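You operate a simulated robot arm through the tools that you are given. There is no shell and no other tool. Be economical: measure what you need, move in short steps, check, and stop when the job is done.

Carry out the task below with a simulated robot arm. There is one attempt and no reset: what you move stays moved.

TASK
Nest the three scoops, biggest below, and wipe up the flour.
Fine: yellow in red, green in yellow; use the orange cloth and put it back where it lay.
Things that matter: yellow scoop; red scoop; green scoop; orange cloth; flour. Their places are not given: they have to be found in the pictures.

It is judged by the outcome, as a careful person would: the job done as asked, and still so three seconds after it is handed in. It fails if anything else is knocked over, pushed out of place, dropped, spilled or broken.

THE ROBOT
A 7-joint arm with a two-finger parallel gripper, fixed in place. Base frame: the origin is at the foot of the arm, x ahead of it, y to its left, z up; the work surface is at about z = 0.91. Lengths are in m, angles in rad, forces in N, time in s.
With the tool pointing down near the work surface it reaches from about 0.24 to 0.68 m from the base axis. Its first joint turns from -1.152 to 1.152 rad. Payload 2.4 kg.
Tool frame: the origin (TCP) lies between the finger pads and is the grasp point; the fingertips stand 0.03 m ahead of it; z points along the fingers, y is the line along which they close. The gripper opens to 0.094 m. The fingers are 0.028 m wide and 0.01 m thick; the gripper's body (0.05 by 0.096 m) begins 0.055 m behind the TCP.
Orientation is told as [roll, pitch, yaw] about the base's x, y, z axes, in that order, counted from this pose: with the fingers straight down and closing along the base's y, the tool's x points along the base's -x, its y along +y and its z along -z.

THE INTERFACE
- The arm moves only by the tool drive_tool. Its argument "steps" is a list of rows, each a list of 6 numbers: the shift along the base's x, y, z in units of 50 mm (1.0 is 50 mm), then the turn, a rotation vector about the base's x, y, z in units of 8 degrees (1.0 is 8 degrees). In form: [[x, y, z, rx, ry, rz], ...]. A call has 1 to 8 rows; each row shifts and turns the commanded pose from where the row before left it. "fingers" is the finger opening in m, from 0 to 0.094, set as the call begins (left out, the last holds). A call with a number of a shift or a turn outside -1 to 1 is refused whole. A row lasts 0.2 s, in which the tool goes at most 0.05 m and 0.15 rad; a call with a longer step from one row to the next is refused whole, and so is a gripper value outside its range. A pose out of reach is approached as far as the arm can. The call stops where the force on the tool passes 70 N (or 10 N more than at its start, if that is more) or the arm is blocked; 0.2 s more then pass. The fingers move at their own pace (about 0.153 m/s each) and stop on an object; they squeeze with about 21 N. The grip force told is the motor's: it shows also when the fingers shut on nothing. Time passes only in rows, and 0.2 s behind the last, so rows that do not move let the fingers close. It gives the time, the measured TCP pose, the force on the tool (base axes), the opening and the grip force at its end, in the units of the frame above (readings bear some noise).
- Cameras (640 x 400 px; columns grow to the right, rows downward): "scene" is fixed at [0.0361, 0.4789, 1.4634]; the picture's right is [-0.66, -0.75, 0.00], its down [-0.34, 0.30, -0.89] and it looks along [0.67, -0.59, -0.45] (base axes); focal length 325 px, centre (320, 200). "wrist" rides on the gripper at [-0.037, 0, -0.058] in the tool frame; the picture's right is [0.00, -1.00, 0.00], its down [0.97, 0.00, -0.24] and it looks along [0.24, 0.00, 0.97] (tool axes); focal length 218 px, centre (320, 200).
- grab_frame(camera): a new picture of that camera. No time passes.
- locate(camera, pixels): there is no depth. For up to 12 entries [column, row, z] of the newest picture of that camera ("zoom" is the newest enlarged one), the place [x, y] in the base frame at which the ray of that pixel passes the height z, good to about 0.003 m, but the place of the scene camera against the robot may be out by one fixed shift of up to 0.018 m in any direction. No time passes.
- enlarge(camera, box): a new picture of the part [left, top, right, bottom] of that camera's present view, enlarged. No time passes.
- job_done(): hands the job in; it is judged then, once.

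Work in short steps. Measure before you move; look again where a grasp or a placing could have gone wrong, and mend it. You have 80 turns and 54 pictures in all, the two below and enlarged ones among them. Open the gripper and draw the arm clear of the work before you hand the job in, unless the task says otherwise; then end with one line.

The tools are called after "Call:" as a command line: name --pt "numbers of a row" for each row, then --argument value for the rest, lists and objects as JSON in quotes. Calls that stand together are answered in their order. drive_tool: Moves the arm, as the interface text tells. Its arguments: {"type":"object","properties":{"steps":{"type":"array"},"fingers":{"type":"number"}},"required":["steps"]} The other tools are called the same way: grab_frame (camera) takes a picture; locate (camera, pixels) gives the place at which the rays of pixels pass given heights; enlarge (camera, box) takes an enlarged picture of a part of a camera's view; job_done () hands the job in.

At the start:

```text
clock: 0.0
tcp_pos: [0.4018, 0.061, 1.2848]
ee_rot: [-0.001, -0.001, 0.0]
ft_force: [0.7, 0.4, 0.7]
grip_width: 0.094
grasp_force: 0.1
```

scene: 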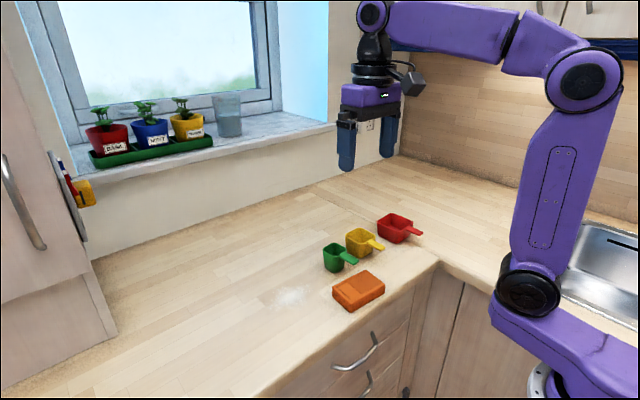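
wrist: 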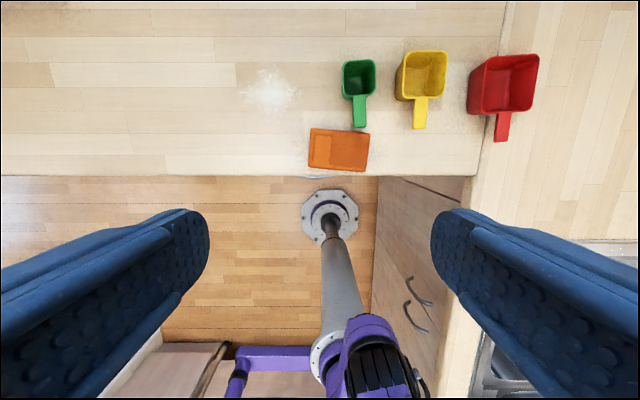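

I start with enlarged views of both cameras around the scoops (wrist approx. columns 240-540, rows 40-180).

Call:
enlarge --camera "scene" --box '[260, 200, 440, 312]'

Call:
enlarge --camera "wrist" --box '[230, 20, 560, 226]'

Call:
locate --camera "wrist" --pixels '[[268, 92, 0.91], [338, 150, 0.94], [359, 78, 0.96], [360, 126, 0.96], [424, 70, 0.97], [420, 127, 0.97], [506, 80, 0.97], [503, 140, 0.97], [310, 128, 0.94], [369, 132, 0.94], [366, 171, 0.94], [307, 166, 0.94]]'

Call:
locate --camera "scene" --pixels '[[291, 297, 0.91], [334, 288, 0.94], [362, 271, 0.94], [384, 283, 0.94], [356, 301, 0.94], [337, 311, 0.91], [357, 310, 0.91]]'

```text
3.56 times, centred on (350, 256) of scene
```

zoom: 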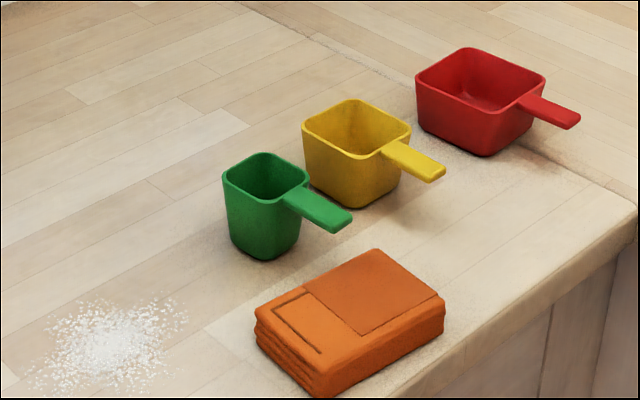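

```text
1.94 times, centred on (395, 123) of wrist
```

zoom: 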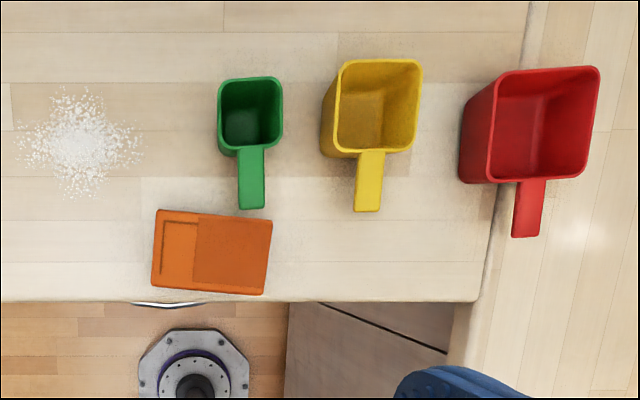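

```text
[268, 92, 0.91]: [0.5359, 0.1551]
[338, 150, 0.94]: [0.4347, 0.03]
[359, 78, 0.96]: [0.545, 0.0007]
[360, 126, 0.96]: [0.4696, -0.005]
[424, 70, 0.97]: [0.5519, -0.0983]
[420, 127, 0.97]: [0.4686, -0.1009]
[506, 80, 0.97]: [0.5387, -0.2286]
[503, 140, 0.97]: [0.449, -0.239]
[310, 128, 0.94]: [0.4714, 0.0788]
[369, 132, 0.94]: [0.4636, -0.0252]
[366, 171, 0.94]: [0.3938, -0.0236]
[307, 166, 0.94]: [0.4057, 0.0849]
```

```text
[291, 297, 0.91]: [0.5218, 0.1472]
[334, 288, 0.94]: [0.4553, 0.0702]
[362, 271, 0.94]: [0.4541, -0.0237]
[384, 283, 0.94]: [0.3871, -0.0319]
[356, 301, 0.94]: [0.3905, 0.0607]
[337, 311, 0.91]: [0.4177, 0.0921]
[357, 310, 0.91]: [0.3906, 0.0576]
```

Scoops all have handles toward -x. I move lower over them for a closer look.

Call:
drive_tool --pt "0.0 -0.55 -0.66 0 0 0" --pt "0.0 -0.55 -0.66 0 0 0" --pt "0 -0.55 -0.66 0 0 0" --pt "0 -0.55 -0.66 0 0 0" --pt "0 -0.55 -0.66 0 0 0"

Call:
grab_frame --camera "wrist"

```text
clock: 1.2
tcp_pos: [0.4001, -0.0767, 1.1171]
ee_rot: [-0.001, 0.001, 0.0]
ft_force: [-0.3, 0.5, 0.5]
grip_width: 0.0943
grasp_force: 0.1
```

```text
49 pictures are left
```

wrist: 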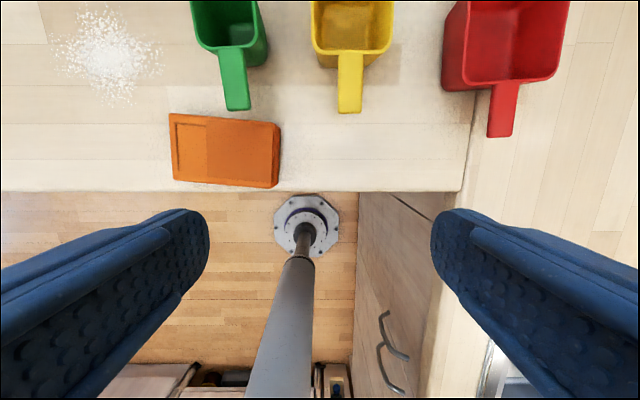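

Cups are cut off at the top; I shift forward 0.09 m.

Call:
drive_tool --pt "0.9 -0.3 0 0 0 0" --pt "0.9 -0.3 0 0 0 0"

Call:
enlarge --camera "wrist" --box '[140, 20, 560, 282]'

```text
clock: 1.8
tcp_pos: [0.4912, -0.1088, 1.1179]
ee_rot: [0.0, 0.001, 0.0]
ft_force: [0.5, -0.2, -0.3]
grip_width: 0.0938
grasp_force: 0.1
```

```text
1.52 times, centred on (350, 151) of wrist
```

zoom: 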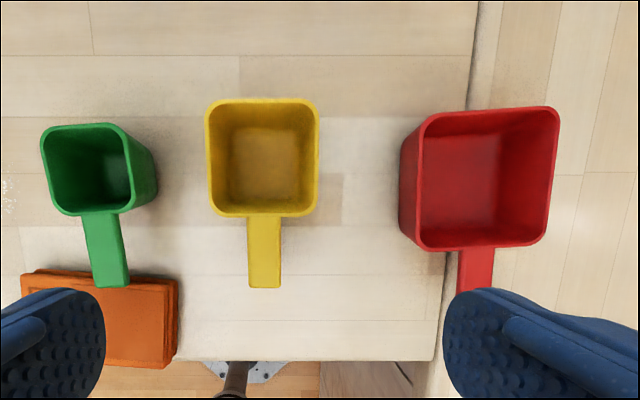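

I triangulate rim and handle heights by locating the same points at two heights.

Call:
locate --camera "zoom" --pixels '[[265, 288, 0.95], [265, 288, 0.98], [207, 103, 0.96], [318, 103, 0.96], [315, 214, 0.96], [212, 214, 0.96], [420, 114, 0.96], [557, 108, 0.96], [545, 243, 0.96], [423, 248, 0.96], [110, 285, 0.95], [110, 285, 0.98]]'

Call:
locate --camera "zoom" --pixels '[[44, 130, 0.96], [122, 127, 0.96], [131, 208, 0.96], [62, 213, 0.96], [403, 228, 0.91], [228, 127, 0.915], [298, 127, 0.915], [298, 197, 0.915], [228, 197, 0.915], [155, 180, 0.92], [475, 250, 0.96], [102, 212, 0.96]]'

Call:
grab_frame --camera "wrist"

```text
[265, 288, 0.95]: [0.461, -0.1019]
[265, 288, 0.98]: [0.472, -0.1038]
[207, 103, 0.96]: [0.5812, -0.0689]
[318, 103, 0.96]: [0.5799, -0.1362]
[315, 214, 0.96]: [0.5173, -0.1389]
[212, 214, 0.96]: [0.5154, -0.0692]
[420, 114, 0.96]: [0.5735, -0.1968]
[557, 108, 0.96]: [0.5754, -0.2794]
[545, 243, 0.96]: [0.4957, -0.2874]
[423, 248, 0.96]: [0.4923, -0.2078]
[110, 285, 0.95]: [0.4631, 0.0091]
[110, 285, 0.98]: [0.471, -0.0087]
```

```text
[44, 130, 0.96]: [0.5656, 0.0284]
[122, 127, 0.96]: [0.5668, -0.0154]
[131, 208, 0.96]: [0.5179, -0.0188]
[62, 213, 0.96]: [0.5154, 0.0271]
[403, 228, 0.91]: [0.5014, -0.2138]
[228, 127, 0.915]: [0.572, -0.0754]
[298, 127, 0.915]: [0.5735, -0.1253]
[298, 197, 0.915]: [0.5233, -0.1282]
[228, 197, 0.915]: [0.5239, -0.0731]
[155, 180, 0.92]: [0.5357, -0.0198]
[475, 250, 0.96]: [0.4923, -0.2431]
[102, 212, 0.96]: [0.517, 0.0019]
```

```text
47 pictures are left
```

wrist: 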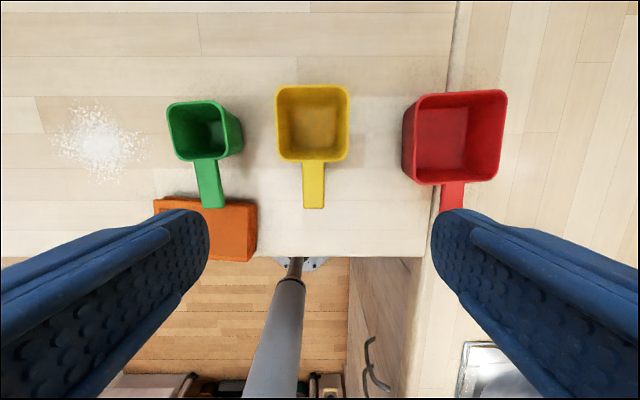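

Triangulation gives handle tops at about z≈0.970. Yellow has centre (0.548,-0.104) and handle tip (0.4685,-0.103); red centre is about (0.534,-0.239). I lower over the yellow handle for a check.

Call:
drive_tool --pt "-0.04 0.05 -0.8 0 0 0" --pt "-0.04 0.05 -0.8 0 0 0" --fingers 0.05

Call:
grab_frame --camera "wrist"

Call:
enlarge --camera "scene" --box '[310, 190, 440, 271]'

```text
clock: 2.4
tcp_pos: [0.4874, -0.1038, 1.0371]
ee_rot: [0.0, 0.0, 0.001]
ft_force: [0.4, 0.1, -0.6]
grip_width: 0.05
grasp_force: 0.1
```

```text
46 pictures are left
```

wrist: 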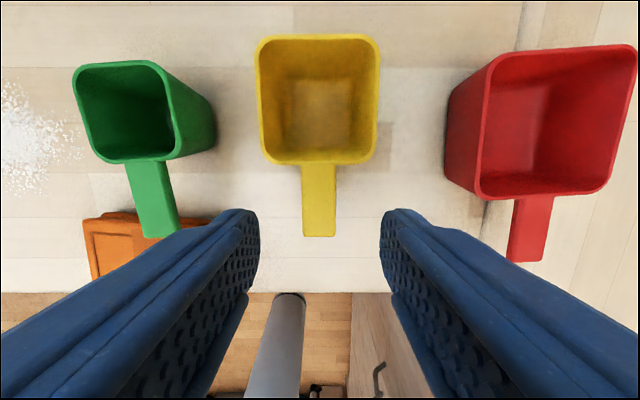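

```text
4.92 times, centred on (375, 230) of scene
```

zoom: 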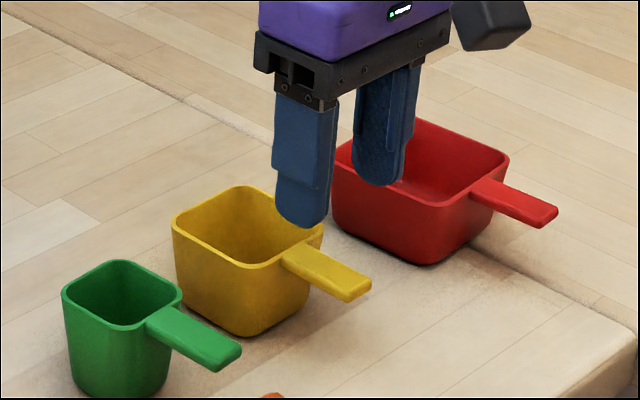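

Call:
locate --camera "wrist" --pixels '[[319, 237, 0.97], [319, 237, 0.96], [319, 163, 0.97], [259, 42, 0.97], [379, 42, 0.97], [372, 163, 0.97], [263, 163, 0.97], [494, 58, 0.97], [632, 47, 0.97], [603, 190, 0.97], [481, 198, 0.97], [525, 262, 0.97]]'

Call:
locate --camera "wrist" --pixels '[[78, 66, 0.97], [157, 62, 0.97], [175, 155, 0.97], [98, 162, 0.97], [163, 237, 0.97], [163, 237, 0.96], [525, 262, 0.96], [302, 237, 0.97], [336, 237, 0.97], [538, 198, 0.97], [147, 160, 0.97]]'

```text
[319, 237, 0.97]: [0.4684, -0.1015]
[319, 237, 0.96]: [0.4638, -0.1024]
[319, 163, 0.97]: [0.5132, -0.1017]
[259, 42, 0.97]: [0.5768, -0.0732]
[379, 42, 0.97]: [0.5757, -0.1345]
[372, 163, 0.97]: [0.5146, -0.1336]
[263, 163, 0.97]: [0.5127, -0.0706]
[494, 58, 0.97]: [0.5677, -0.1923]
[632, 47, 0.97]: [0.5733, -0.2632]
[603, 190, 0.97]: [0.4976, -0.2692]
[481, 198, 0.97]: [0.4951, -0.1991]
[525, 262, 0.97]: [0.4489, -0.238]
```

```text
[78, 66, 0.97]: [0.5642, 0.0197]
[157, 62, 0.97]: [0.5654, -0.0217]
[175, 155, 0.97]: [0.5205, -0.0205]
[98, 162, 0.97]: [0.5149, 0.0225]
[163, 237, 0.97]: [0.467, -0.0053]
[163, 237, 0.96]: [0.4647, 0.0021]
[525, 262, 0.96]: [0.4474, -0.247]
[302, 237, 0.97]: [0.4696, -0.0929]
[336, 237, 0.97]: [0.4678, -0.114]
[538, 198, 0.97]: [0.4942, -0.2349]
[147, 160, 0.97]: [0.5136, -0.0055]
```

Multi-view check: red centre ≈(0.534,-0.245) with rim z≈0.956, green centre (0.541,0.000) with rim ≈0.967. The yellow handle is centred between the fingers, so I descend around it.

Call:
drive_tool --pt "0 0 -0.5 0 0 0" --pt "0 0 -0.48 0 0 0" --fingers 0.05

Call:
grab_frame --camera "wrist"

Call:
enlarge --camera "scene" --box '[310, 200, 440, 281]'

```text
clock: 3.0
tcp_pos: [0.4876, -0.1024, 0.9912]
ee_rot: [0.0, 0.0, 0.0]
ft_force: [0.1, 0.6, 0.3]
grip_width: 0.0501
grasp_force: 0.1
```

```text
44 pictures are left
```

wrist: 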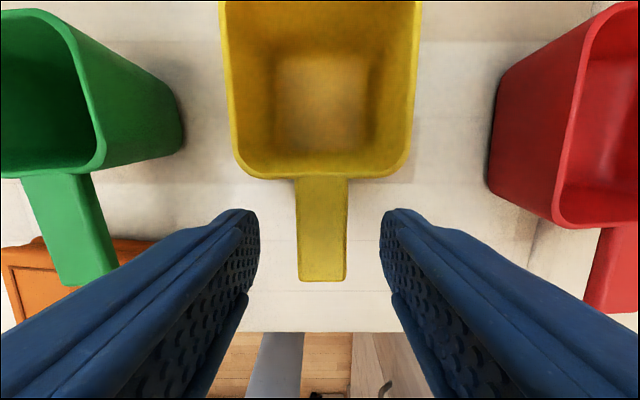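

```text
4.92 times, centred on (375, 240) of scene
```

zoom: 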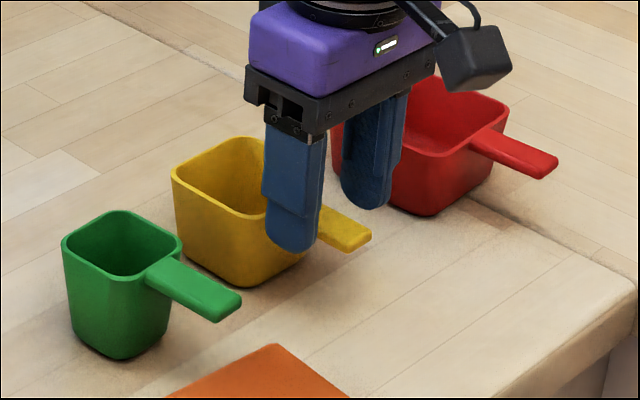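

Yellow handle top is ~0.967 (tip at pixel (322,281)); fingertips are at 0.961. I go down 2 mm and close.

Call:
drive_tool --pt "0 -0.01 -0.04 0 0 0" --fingers 0.05

Call:
drive_tool --pt "0 0 0 0 0 0" --pt "0 0 0 0 0 0" --fingers 0.0

Call:
drive_tool --pt "0 0 0.2 0 0 0" --pt "0 0 0.6 0 0 0" --pt "0 0 0.8 0 0 0"

Call:
enlarge --camera "scene" --box '[310, 160, 440, 241]'

```text
clock: 3.4
tcp_pos: [0.4868, -0.1034, 0.9906]
ee_rot: [0.0, 0.0, -0.001]
ft_force: [0.1, -0.5, 0.8]
grip_width: 0.0499
grasp_force: 0.0
```

```text
clock: 4.0
tcp_pos: [0.4872, -0.1034, 0.99]
ee_rot: [-0.001, 0.0, 0.001]
ft_force: [0.4, 0.6, 0.6]
grip_width: 0.021
grasp_force: 21.0
```

```text
clock: 4.8
tcp_pos: [0.4875, -0.1009, 1.067]
ee_rot: [-0.001, 0.002, 0.0]
ft_force: [0.1, 0.6, -0.8]
grip_width: 0.021
grasp_force: 20.5
```

```text
4.92 times, centred on (375, 200) of scene
```

zoom: 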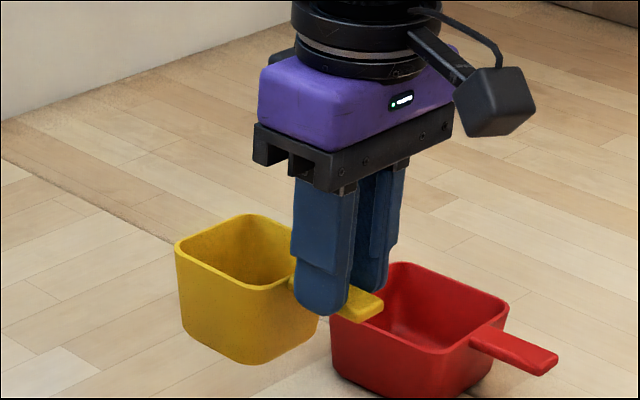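

Yellow is held level. I carry it over the red scoop, still ~30 mm above its rim, and look.

Call:
drive_tool --pt "-0.09 -0.72 0.1 0 0 0" --pt "-0.09 -0.72 0 0 0 0" --pt "-0.09 -0.72 0 0 0 0" --pt "0 -0.72 0 0 0 0" --pt "0 0 0 0 0 0"

Call:
grab_frame --camera "wrist"

Call:
enlarge --camera "scene" --box '[340, 170, 470, 251]'

```text
clock: 6.0
tcp_pos: [0.4749, -0.2485, 1.0739]
ee_rot: [0.0, -0.001, 0.0]
ft_force: [0.4, -0.9, -0.2]
grip_width: 0.0208
grasp_force: 20.4
```

```text
41 pictures are left
```

wrist: 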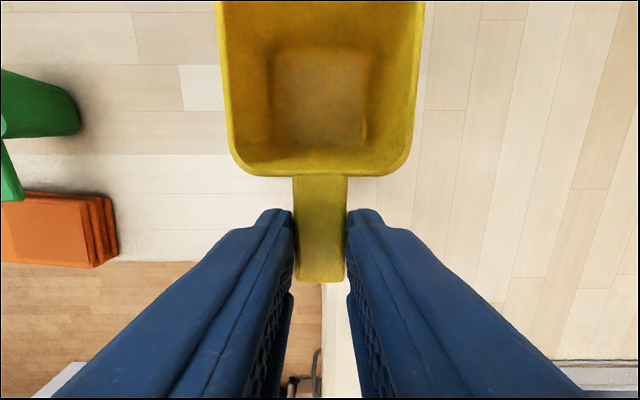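

```text
4.92 times, centred on (405, 210) of scene
```

zoom: 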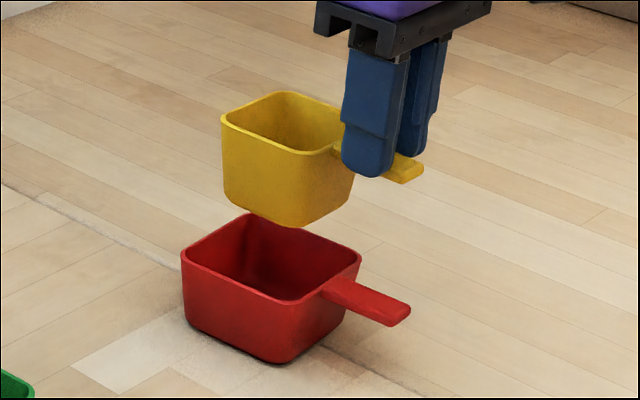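

The red is hidden below yellow in the wrist view, so I compare the two rims in the scene zoom.

Call:
locate --camera "zoom" --pixels '[[183, 256, 0.957], [247, 214, 0.957], [360, 257, 0.957], [287, 304, 0.957], [222, 116, 1.046], [279, 92, 1.046], [356, 122, 1.046], [296, 154, 1.046], [392, 320, 0.957], [408, 172, 1.05]]'

```text
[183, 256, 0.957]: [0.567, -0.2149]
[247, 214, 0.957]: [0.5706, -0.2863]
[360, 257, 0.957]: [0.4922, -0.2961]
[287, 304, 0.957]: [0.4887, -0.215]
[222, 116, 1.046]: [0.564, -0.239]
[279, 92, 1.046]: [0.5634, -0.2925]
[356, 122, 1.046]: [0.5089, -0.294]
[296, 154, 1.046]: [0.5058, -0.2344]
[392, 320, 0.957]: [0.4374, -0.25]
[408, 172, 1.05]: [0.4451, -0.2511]
```

Combined estimates put red's centre near y≈-0.242, so I shift +y by 6 mm, lower until the yellow base just enters, and check.

Call:
drive_tool --pt "0 0.12 -0.2 0 0 0" --pt "0 0 -0.5 0 0 0" --pt "0 0 -0.2 0 0 0" --pt "0 0 0 0 0 0"

Call:
enlarge --camera "scene" --box '[350, 190, 450, 252]'

Call:
grab_frame --camera "wrist"

```text
clock: 7.0
tcp_pos: [0.4724, -0.2408, 1.0293]
ee_rot: [0.002, 0.001, 0.001]
ft_force: [0.6, 0.5, -0.7]
grip_width: 0.021
grasp_force: 20.8
```

```text
6.40 times, centred on (400, 221) of scene
```

zoom: 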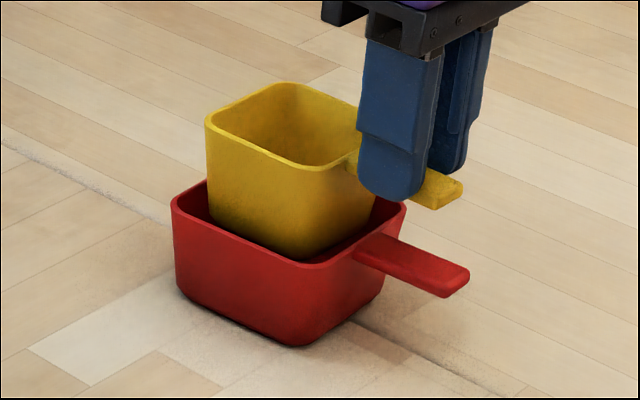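

```text
38 pictures are left
```

wrist: 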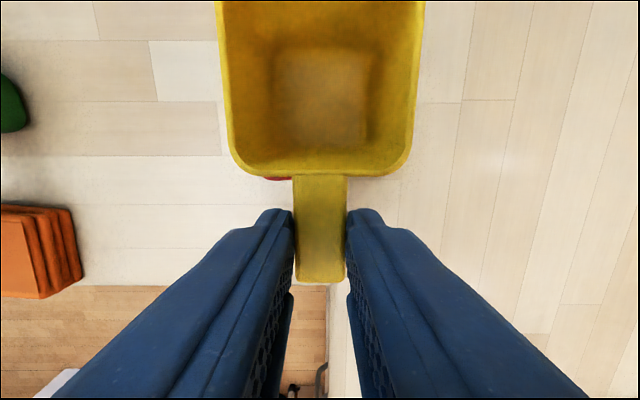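

Yellow's base is inside the red (rims: yellow columns 206–376, red 171–406, well centred). I lower 18 mm more and check the force.

Call:
drive_tool --pt "0 0 -0.2 0 0 0" --pt "0 0 -0.16 0 0 0" --pt "0 0 0 0 0 0"

Call:
enlarge --camera "scene" --box '[350, 190, 450, 252]'

Call:
grab_frame --camera "wrist"

```text
clock: 7.8
tcp_pos: [0.473, -0.2407, 1.01]
ee_rot: [0.0, -0.001, -0.001]
ft_force: [1.3, 0.0, -0.6]
grip_width: 0.0208
grasp_force: 21.2
```

```text
6.40 times, centred on (400, 221) of scene
```

zoom: 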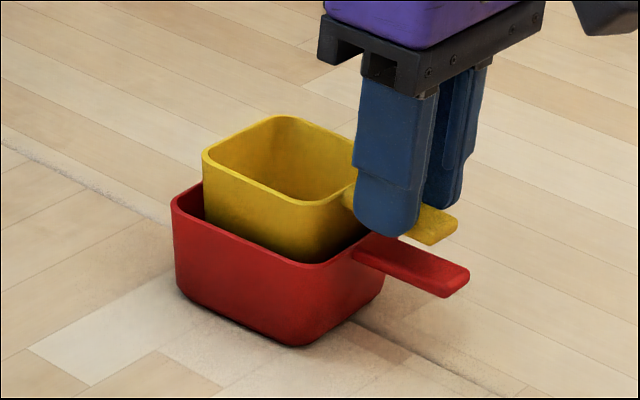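

```text
36 pictures are left
```

wrist: 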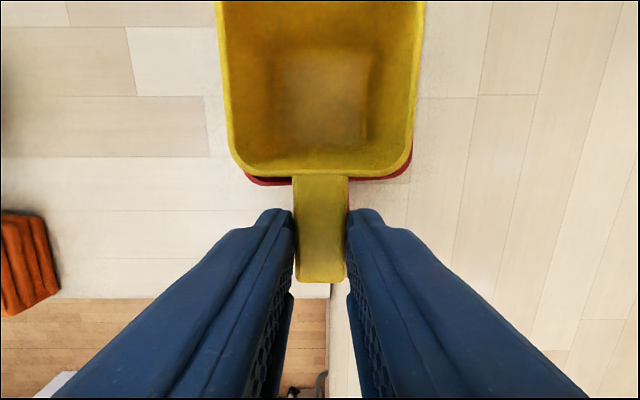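

Red's rim peeks out evenly at the front and a little more on the right (to column 412), so I nudge -y by 2.5 mm and lower further.

Call:
drive_tool --pt "0 -0.05 -0.1 0 0 0" --pt "0 0 -0.1 0 0 0" --pt "0 0 0 0 0 0"

Call:
grab_frame --camera "wrist"

```text
clock: 8.6
tcp_pos: [0.4731, -0.242, 1.0001]
ee_rot: [0.002, -0.001, 0.0]
ft_force: [0.0, -0.7, 0.3]
grip_width: 0.021
grasp_force: 21.1
```

```text
35 pictures are left
```

wrist: 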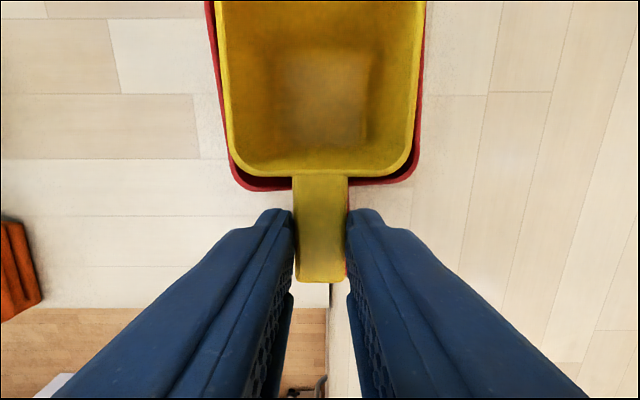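

Well centred on all sides. I lower in small steps until contact.

Call:
drive_tool --pt "0 0 -0.08 0 0 0" --pt "0 0 0 0 0 0"

Call:
drive_tool --pt "0 0 -0.05 0 0 0" --pt "0 0 0 0 0 0"

Call:
enlarge --camera "scene" --box '[350, 190, 450, 252]'

```text
clock: 9.2
tcp_pos: [0.4738, -0.2434, 0.9963]
ee_rot: [0.0, 0.0, 0.001]
ft_force: [1.0, 1.2, -0.7]
grip_width: 0.0209
grasp_force: 21.3
```

```text
clock: 9.8
tcp_pos: [0.4726, -0.2427, 0.9936]
ee_rot: [-0.001, 0.0, 0.0]
ft_force: [-0.3, 0.2, 0.6]
grip_width: 0.021
grasp_force: 21.2
```

```text
6.40 times, centred on (400, 221) of scene
```

zoom: 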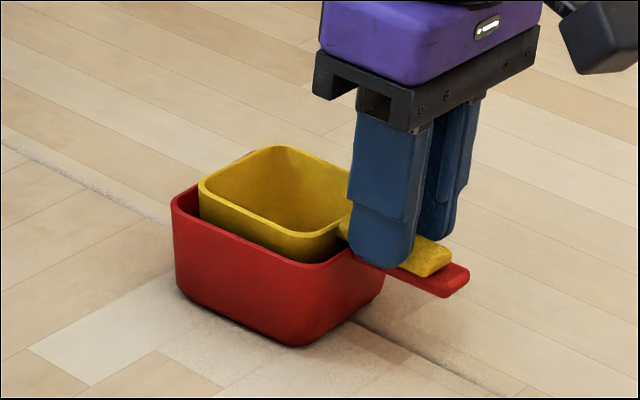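

No contact force yet; the yellow bottom is ~3.5 mm above counter level. I go down 1.5 mm more, then open the fingers slightly.

Call:
drive_tool --pt "0 0 -0.03 0 0 0" --pt "0 0 0 0 0 0"

Call:
drive_tool --pt "0 0 0 0 0 0" --pt "0 0 0 0 0 0" --fingers 0.04

Call:
drive_tool --pt "0 0 0.3 0 0 0" --pt "0 0 0.8 0 0 0" --pt "0 0.3 0.8 0 0 0" --pt "0 0.5 0.5 0 0 0"

Call:
grab_frame --camera "wrist"

Call:
enlarge --camera "scene" --box '[350, 190, 450, 252]'

```text
clock: 10.4
tcp_pos: [0.4741, -0.243, 0.993]
ee_rot: [0.001, -0.002, 0.001]
ft_force: [-2.0, 0.5, 8.2]
grip_width: 0.0207
grasp_force: 20.7
```

```text
clock: 11.0
tcp_pos: [0.474, -0.2429, 0.9926]
ee_rot: [0.001, 0.0, -0.001]
ft_force: [0.6, 0.1, 0.3]
grip_width: 0.04
grasp_force: 0.0
```

```text
clock: 12.0
tcp_pos: [0.4767, -0.203, 1.1148]
ee_rot: [0.001, 0.003, 0.0]
ft_force: [-0.5, 0.5, -0.3]
grip_width: 0.0398
grasp_force: 0.0
```

```text
33 pictures are left
```

wrist: 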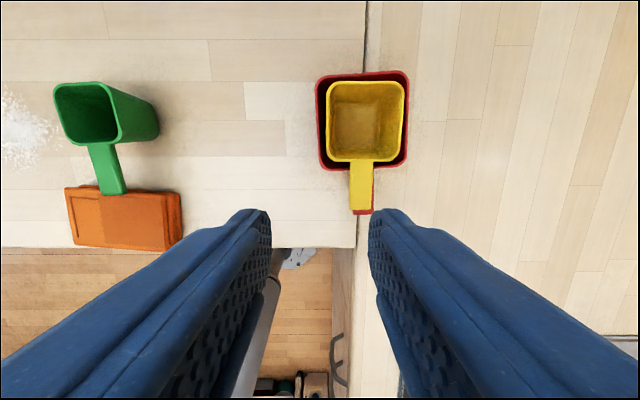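

```text
6.40 times, centred on (400, 221) of scene
```

zoom: 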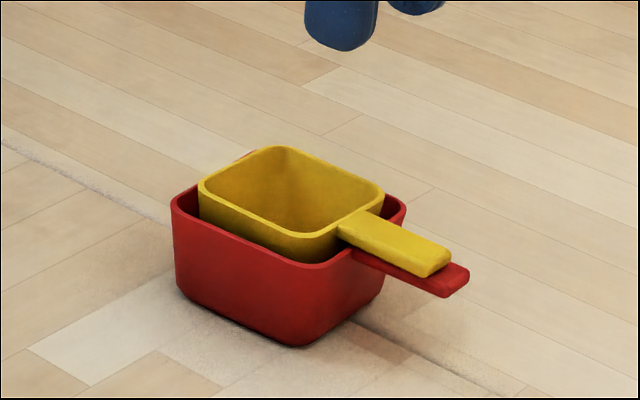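

Yellow sits flat and centred in red. Next, the green: I move above its handle.

Call:
drive_tool --pt "0.04 0.8 0 0 0 0" --pt "0.04 0.8 0 0 0 0" --pt "0.04 0.8 0 0 0 0" --pt "0.04 0.8 -0.4 0 0 0" --pt "0.04 0.78 -0.5 0 0 0" --pt "0 0 0 0 0 0" --fingers 0.05

Call:
grab_frame --camera "wrist"

```text
clock: 13.4
tcp_pos: [0.4845, -0.0003, 1.0705]
ee_rot: [-0.001, 0.0, -0.002]
ft_force: [-0.4, 0.5, 0.4]
grip_width: 0.0502
grasp_force: 0.1
```

```text
31 pictures are left
```

wrist: 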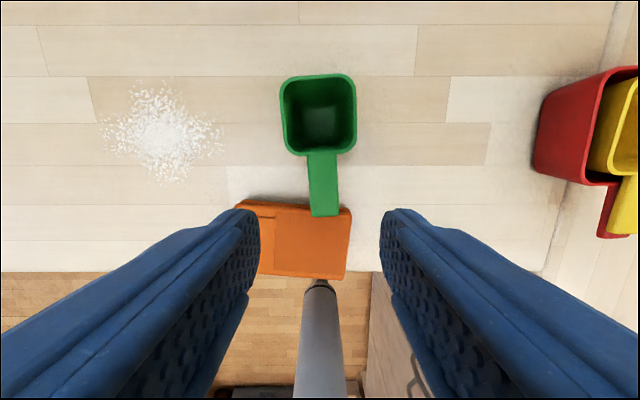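

Call:
locate --camera "wrist" --pixels '[[282, 80, 0.97], [354, 77, 0.97], [355, 148, 0.97], [288, 153, 0.97], [322, 154, 0.97], [325, 216, 0.97], [325, 216, 0.96], [311, 214, 0.97], [339, 214, 0.97], [238, 203, 0.94], [351, 209, 0.94], [345, 279, 0.94]]'

Call:
enlarge --camera "scene" --box '[290, 230, 410, 305]'

```text
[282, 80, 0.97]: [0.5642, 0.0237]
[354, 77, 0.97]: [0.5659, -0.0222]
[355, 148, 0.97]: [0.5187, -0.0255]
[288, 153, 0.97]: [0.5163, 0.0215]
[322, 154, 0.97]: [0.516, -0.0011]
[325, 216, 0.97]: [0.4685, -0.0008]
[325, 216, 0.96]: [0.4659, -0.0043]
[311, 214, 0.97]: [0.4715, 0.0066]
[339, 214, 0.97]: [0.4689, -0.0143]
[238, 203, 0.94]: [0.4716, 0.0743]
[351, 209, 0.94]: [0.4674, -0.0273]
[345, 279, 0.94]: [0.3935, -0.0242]
```

```text
5.33 times, centred on (350, 268) of scene
```

zoom: 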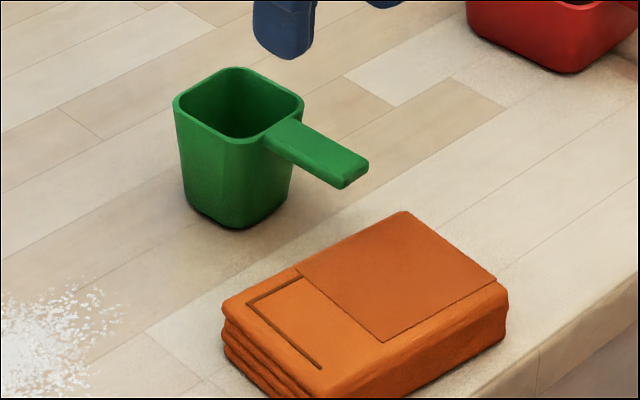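

Green: centre (0.541,-0.001), handle mid at y≈-0.003, yaw ≈+0.04. I turn the tool slightly and descend around the handle.

Call:
drive_tool --pt "0.03 -0.04 -0.8 0 0 0.3" --pt "0 -0.01 -0.55 0 0 0" --pt "0 0 -0.2 0 0 0" --pt "0 0 0 0 0 0"

Call:
grab_frame --camera "wrist"

Call:
enlarge --camera "scene" --box '[290, 230, 410, 305]'

```text
clock: 14.4
tcp_pos: [0.4844, -0.0053, 0.9928]
ee_rot: [-0.001, 0.001, 0.041]
ft_force: [-0.5, -0.3, 0.0]
grip_width: 0.0499
grasp_force: 0.1
```

```text
29 pictures are left
```

wrist: 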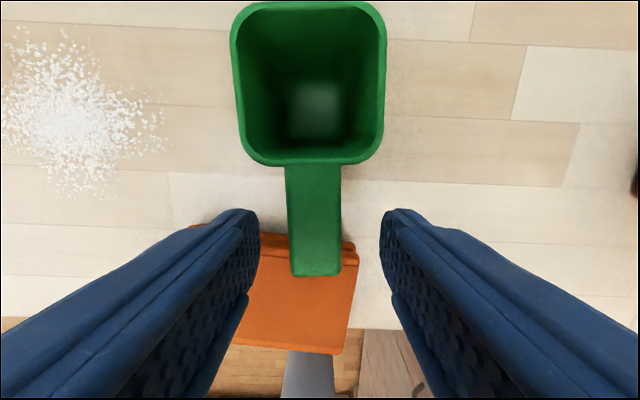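

```text
5.33 times, centred on (350, 268) of scene
```

zoom: 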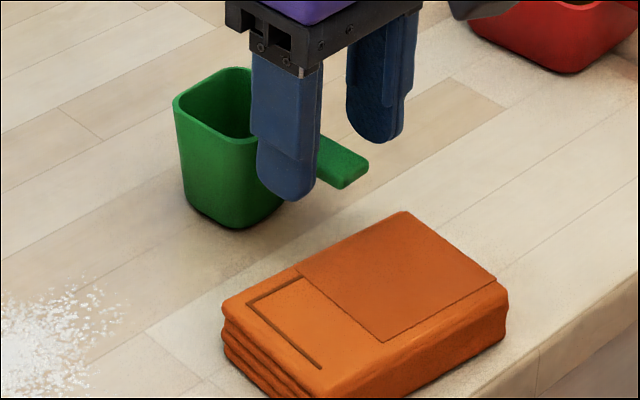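

Handle is 5 px left of centre; I shift +y 2 mm, down 2 mm, close, and lift.

Call:
drive_tool --pt "0.02 0.03 -0.04 0 0 0" --pt "0 0 0 0 0 0"

Call:
drive_tool --pt "0 0 0 0 0 0" --pt "0 0 0 0 0 0" --fingers 0.0

Call:
drive_tool --pt "0 0 0.2 0 0 0" --pt "0 0 0.6 0 0 0" --pt "0 0 0.8 0 0 0" --pt "0 0 0.3 0 0 -0.3" --pt "0 0 0 0 0 0"

Call:
enlarge --camera "scene" --box '[290, 190, 410, 265]'

Call:
grab_frame --camera "wrist"

```text
clock: 15.0
tcp_pos: [0.4854, -0.0041, 0.9897]
ee_rot: [0.0, -0.001, 0.042]
ft_force: [0.3, 1.0, -0.3]
grip_width: 0.0496
grasp_force: 0.1
```

```text
clock: 15.6
tcp_pos: [0.4866, -0.0037, 0.9904]
ee_rot: [0.001, 0.0, 0.042]
ft_force: [-0.4, -0.7, 0.2]
grip_width: 0.0212
grasp_force: 20.6
```

```text
clock: 16.8
tcp_pos: [0.4891, -0.0055, 1.0844]
ee_rot: [0.0, 0.0, -0.002]
ft_force: [0.1, -0.1, -0.3]
grip_width: 0.0213
grasp_force: 21.0
```

```text
5.33 times, centred on (350, 228) of scene
```

zoom: 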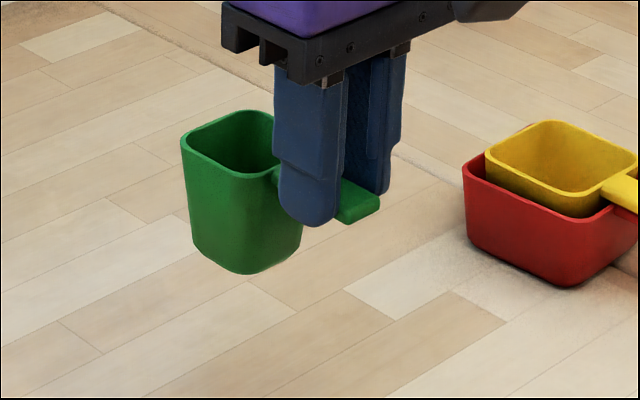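

```text
26 pictures are left
```

wrist: 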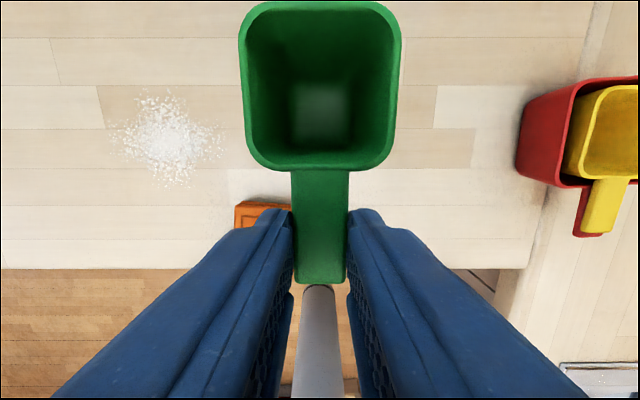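

Green is held level. I carry it over the yellow (target TCP ≈ (0.479,-0.243)).

Call:
drive_tool --pt "-0.04 -0.95 0 0 0 0" --pt "-0.04 -0.95 0 0 0 0" --pt "-0.04 -0.95 0 0 0 0" --pt "-0.04 -0.95 0 0 0 0" --pt "-0.03 -0.95 0 0 0 0" --pt "0 0 0 0 0 0"

Call:
grab_frame --camera "wrist"

Call:
enlarge --camera "scene" --box '[350, 180, 450, 242]'

```text
clock: 18.2
tcp_pos: [0.4768, -0.2426, 1.0866]
ee_rot: [0.002, 0.0, 0.0]
ft_force: [0.5, -0.5, -1.7]
grip_width: 0.0209
grasp_force: 21.2
```

```text
25 pictures are left
```

wrist: 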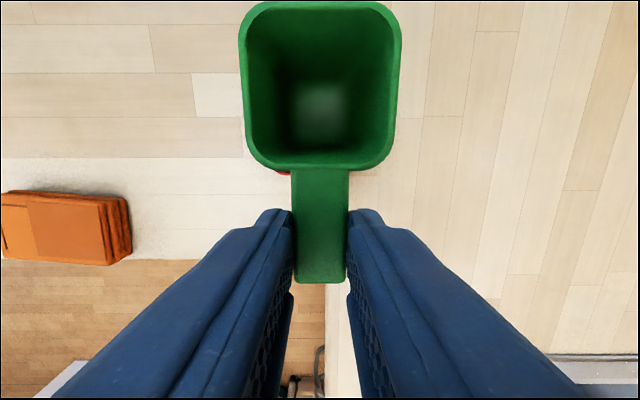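

```text
6.40 times, centred on (400, 211) of scene
```

zoom: 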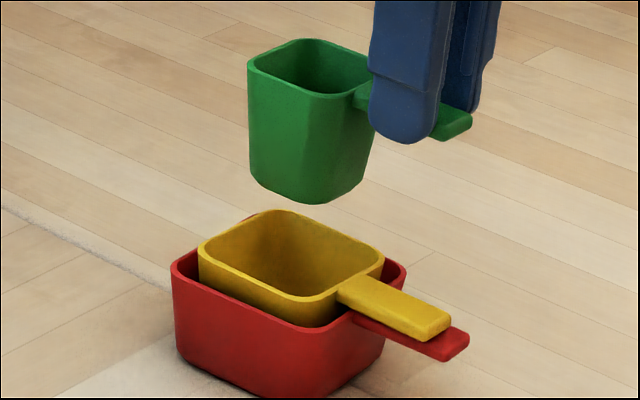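

Accounting for perspective, the green lines up with the yellow (projected centre column ≈ 290 vs 291). I lower to entry and check.

Call:
drive_tool --pt "0 0 -0.5 0 0 0" --pt "0 0 -0.5 0 0 0" --pt "0 0 -0.1 0 0 0" --pt "0 0 0 0 0 0"

Call:
grab_frame --camera "wrist"

Call:
enlarge --camera "scene" --box '[350, 180, 450, 242]'

```text
clock: 19.2
tcp_pos: [0.4791, -0.2436, 1.0285]
ee_rot: [0.0, 0.0, -0.001]
ft_force: [-1.0, -0.6, 0.0]
grip_width: 0.0209
grasp_force: 21.1
```

```text
23 pictures are left
```

wrist: 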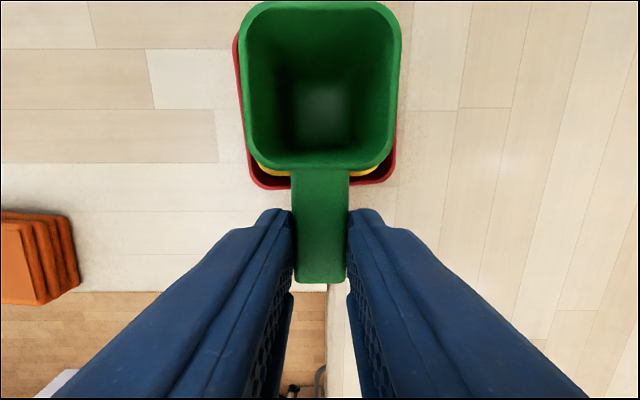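

```text
6.40 times, centred on (400, 211) of scene
```

zoom: 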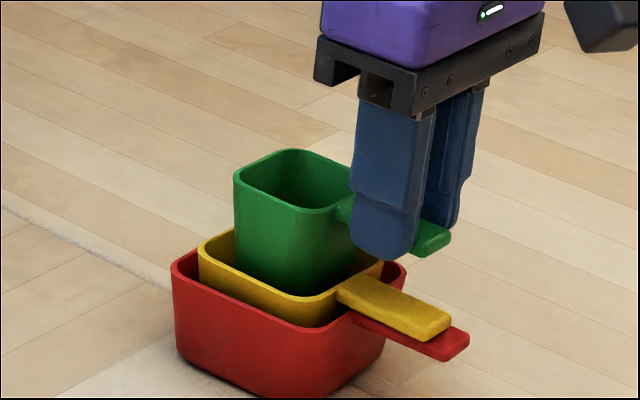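

Inside the yellow and symmetric. I lower to just above the expected seating (~0.997) in small steps.

Call:
drive_tool --pt "0 0 -0.2 0 0 0" --pt "0 0 -0.2 0 0 0" --pt "0 0 -0.1 0 0 0" --pt "0 0 0 0 0 0"

Call:
grab_frame --camera "wrist"

Call:
enlarge --camera "scene" --box '[350, 180, 450, 242]'

```text
clock: 20.2
tcp_pos: [0.477, -0.242, 1.0033]
ee_rot: [0.0, 0.001, -0.001]
ft_force: [0.3, 0.2, -0.1]
grip_width: 0.0207
grasp_force: 20.8
```

```text
21 pictures are left
```

wrist: 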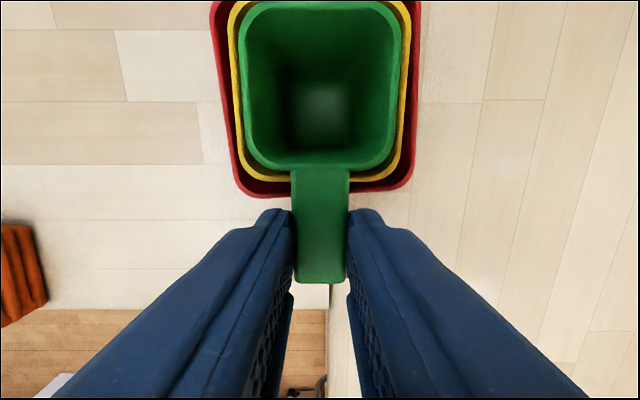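

```text
6.40 times, centred on (400, 211) of scene
```

zoom: 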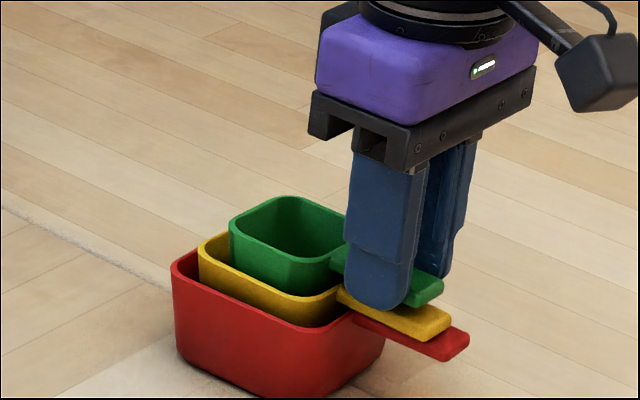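

Very well centred. I lower the last few millimetres watching the force.

Call:
drive_tool --pt "0 0 -0.06 0 0 0" --pt "0 0 0 0 0 0"

Call:
drive_tool --pt "0 0 -0.05 0 0 0" --pt "0 0 0 0 0 0"

```text
clock: 20.8
tcp_pos: [0.4781, -0.2418, 0.9998]
ee_rot: [0.001, 0.0, -0.001]
ft_force: [-0.8, -0.3, -1.2]
grip_width: 0.0213
grasp_force: 21.1
```

```text
clock: 21.4
tcp_pos: [0.4761, -0.2425, 0.9989]
ee_rot: [0.0, 0.001, 0.001]
ft_force: [-2.4, 0.5, 5.6]
grip_width: 0.0209
grasp_force: 21.2
```

Contact (5.6 N) at about the expected seating height; I release and rise.

Call:
drive_tool --pt "0 0 0 0 0 0" --pt "0 0 0 0 0 0" --fingers 0.04

Call:
drive_tool --pt "0 0 0.3 0 0 0" --pt "0 0 0.8 0 0 0" --pt "0 0.4 0.8 0 0 0" --pt "0 0.8 0.5 0 0 0" --pt "0 0.9 0 0 0 0"

Call:
enlarge --camera "scene" --box '[350, 190, 450, 252]'

Call:
grab_frame --camera "wrist"

```text
clock: 22.0
tcp_pos: [0.4767, -0.2433, 0.9969]
ee_rot: [0.0, 0.001, -0.003]
ft_force: [-0.2, 0.6, 0.2]
grip_width: 0.0398
grasp_force: 0.2
```

```text
clock: 23.2
tcp_pos: [0.4777, -0.1364, 1.1188]
ee_rot: [0.0, -0.001, -0.001]
ft_force: [-0.6, -1.3, -0.5]
grip_width: 0.0401
grasp_force: 0.1
```

```text
6.40 times, centred on (400, 221) of scene
```

zoom: 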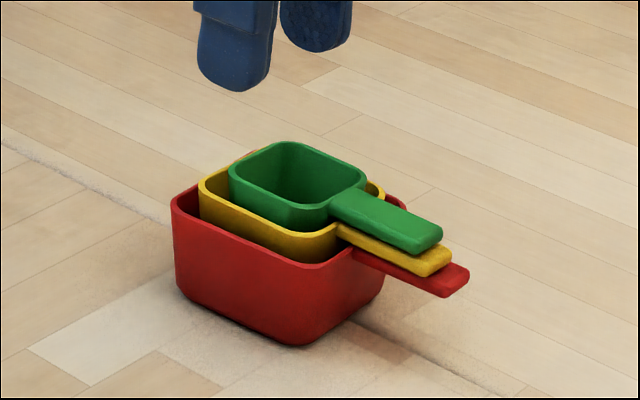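

```text
18 pictures are left
```

wrist: 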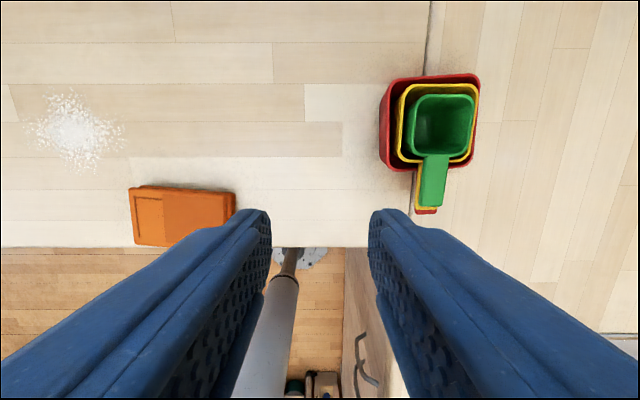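

All three nested flat. Now the cloth: its centre is ≈(0.432,0.027), yaw ≈ -0.09, short side ~0.07 m. I move above it, turning the gripper ~85° so the fingers close across the short side.

Call:
drive_tool --pt "-0.1 0.4 0 0 0 1" --pt "-0.1 0.4 0 0 0 1" --pt "-0.1 0.4 0 0 0 1" --pt "-0.1 0.4 0 0 0 1" --pt "-0.1 0.4 0 0 0 1" --pt "-0.1 0.4 0 0 0 1" --pt "-0.1 0.4 0 0 0 1" --pt "-0.1 0.4 0 0 0 1" --fingers 0.094

Call:
drive_tool --pt "-0.1 0.07 0 0 0 1" --pt "0 0 0 0 0 1" --pt "0 0 0 0 0 0.6" --pt "0 0 0 0 0 0"

Call:
grab_frame --camera "wrist"

```text
clock: 25.0
tcp_pos: [0.437, 0.022, 1.1192]
ee_rot: [0.0, -0.001, 1.12]
ft_force: [-0.2, 1.1, 0.0]
grip_width: 0.0942
grasp_force: 0.1
```

```text
clock: 26.0
tcp_pos: [0.4317, 0.0259, 1.1181]
ee_rot: [0.0, 0.002, 1.482]
ft_force: [-0.4, -0.4, -0.2]
grip_width: 0.094
grasp_force: 0.1
```

```text
17 pictures are left
```

wrist: 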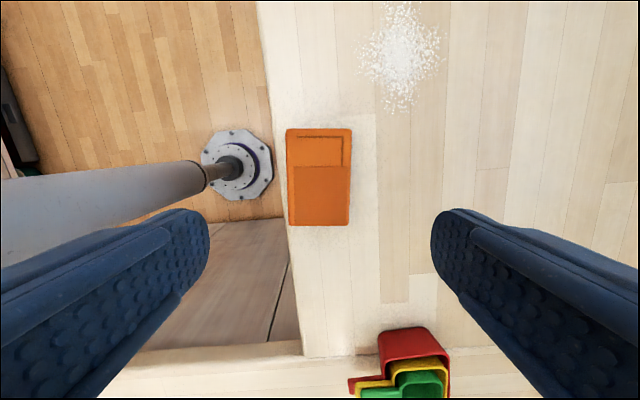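

Cloth is aligned with the tool (corners (287,130),(351,130),(349,226),(290,225)). I measure it and the flour.

Call:
locate --camera "wrist" --pixels '[[287, 130, 0.937], [351, 130, 0.937], [349, 226, 0.937], [290, 225, 0.937], [400, 55, 0.91], [400, 0, 0.91], [398, 112, 0.91], [355, 45, 0.91], [445, 45, 0.91], [278, 150, 0.91], [425, 328, 0.95]]'

```text
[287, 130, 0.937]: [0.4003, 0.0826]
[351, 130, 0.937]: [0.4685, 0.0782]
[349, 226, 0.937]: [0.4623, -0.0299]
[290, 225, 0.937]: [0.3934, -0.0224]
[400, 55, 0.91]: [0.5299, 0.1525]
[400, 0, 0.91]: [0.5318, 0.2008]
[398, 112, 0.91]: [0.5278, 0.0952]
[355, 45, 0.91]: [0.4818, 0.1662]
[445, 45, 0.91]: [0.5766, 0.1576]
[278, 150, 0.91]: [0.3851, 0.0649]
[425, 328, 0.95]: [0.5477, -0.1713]
```

Cloth centre (0.431,0.027), size 0.068×0.107; flour centred at (0.532,0.150) within ~±0.05. I descend around the cloth.

Call:
drive_tool --pt "0 0.02 -0.8 0 0 0" --pt "0 0 -0.8 0 0 0" --pt "0 0 -0.8 0 0 0" --pt "0 0 -0.6 0 0 0" --pt "0 0 -0.4 0 0 0" --pt "0 0 0 0 0 0"

Call:
grab_frame --camera "wrist"

Call:
enlarge --camera "scene" --box '[270, 210, 430, 310]'

```text
clock: 27.4
tcp_pos: [0.4327, 0.0271, 0.9487]
ee_rot: [0.001, -0.001, 1.479]
ft_force: [0.9, -0.3, 0.0]
grip_width: 0.0939
grasp_force: 0.1
```

```text
16 pictures are left
```

wrist: 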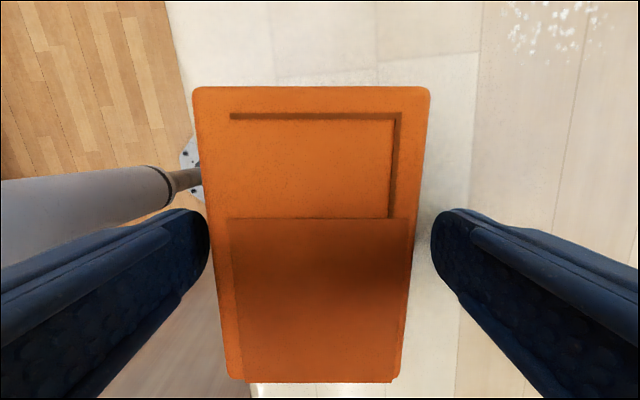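

```text
4.00 times, centred on (350, 260) of scene
```

zoom: 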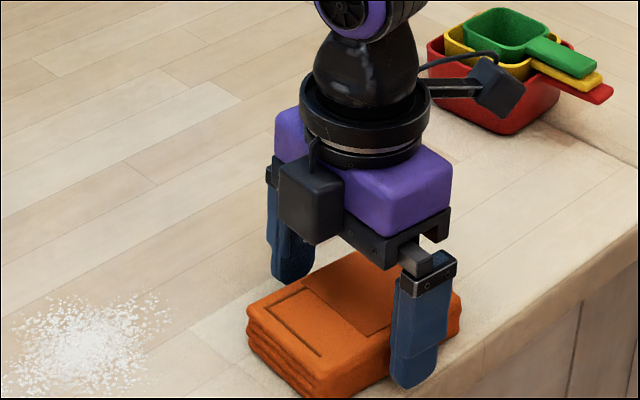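

Cloth sits between the fingers, ~2 mm toward -x; I adjust, close, and read the opening.

Call:
drive_tool --pt "-0.035 0 -0.03 0 0 0" --pt "0 0 0 0 0 0"

Call:
drive_tool --pt "0 0 0 0 0 0" --pt "0 0 0 0 0 0" --pt "0 0 0 0 0 0" --fingers 0.0

```text
clock: 28.0
tcp_pos: [0.4313, 0.0274, 0.9481]
ee_rot: [0.0, 0.001, 1.48]
ft_force: [0.2, 0.8, 0.3]
grip_width: 0.0939
grasp_force: 0.1
```

```text
clock: 28.8
tcp_pos: [0.4305, 0.0265, 0.947]
ee_rot: [0.0, 0.001, 1.479]
ft_force: [-0.1, 0.3, 0.9]
grip_width: 0.069
grasp_force: 20.9
```

Cloth gripped (0.069 m). I lift 40 mm, carry it to the near side of the flour (0.49,0.15), and lower back to counter height.

Call:
drive_tool --pt "0 0 0.3 0 0 0" --pt "0 0 0.5 0 0 0" --pt "0.4 0.82 0 0 0 0" --pt "0.4 0.82 0 0 0 0" --pt "0.4 0.82 0 0 0 0" --pt "0 0 -0.5 0 0 0" --pt "0 0 -0.26 0 0 0" --pt "0 0 0 0 0 0"

Call:
drive_tool --pt "0 0 -0.04 0 0 0" --pt "0 0 0 0 0 0"

Call:
drive_tool --pt "0 0 -0.03 0 0 0" --pt "0 0 0 0 0 0"

Call:
grab_frame --camera "scene"

```text
clock: 30.6
tcp_pos: [0.4897, 0.1535, 0.9479]
ee_rot: [-0.001, 0.001, 1.481]
ft_force: [0.6, 0.6, -0.1]
grip_width: 0.069
grasp_force: 20.9
```

```text
clock: 31.2
tcp_pos: [0.4894, 0.1523, 0.9479]
ee_rot: [-0.001, -0.002, 1.481]
ft_force: [-9.2, -1.6, 32.3]
grip_width: 0.0695
grasp_force: 20.4
```

```text
clock: 31.8
tcp_pos: [0.4905, 0.1534, 0.9458]
ee_rot: [-0.004, -0.002, 1.48]
ft_force: [-7.1, 4.0, 32.2]
grip_width: 0.0686
grasp_force: 20.8
```

```text
14 pictures are left
```

scene: 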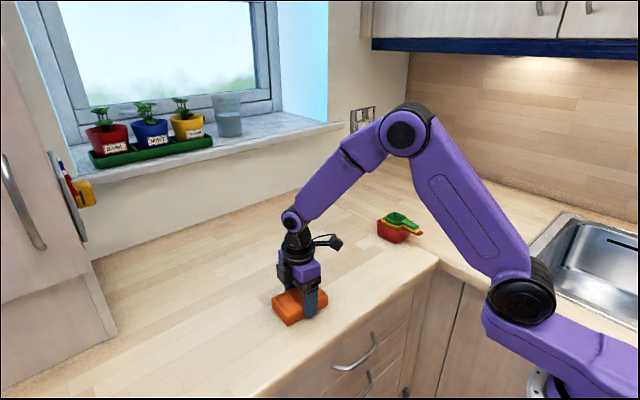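

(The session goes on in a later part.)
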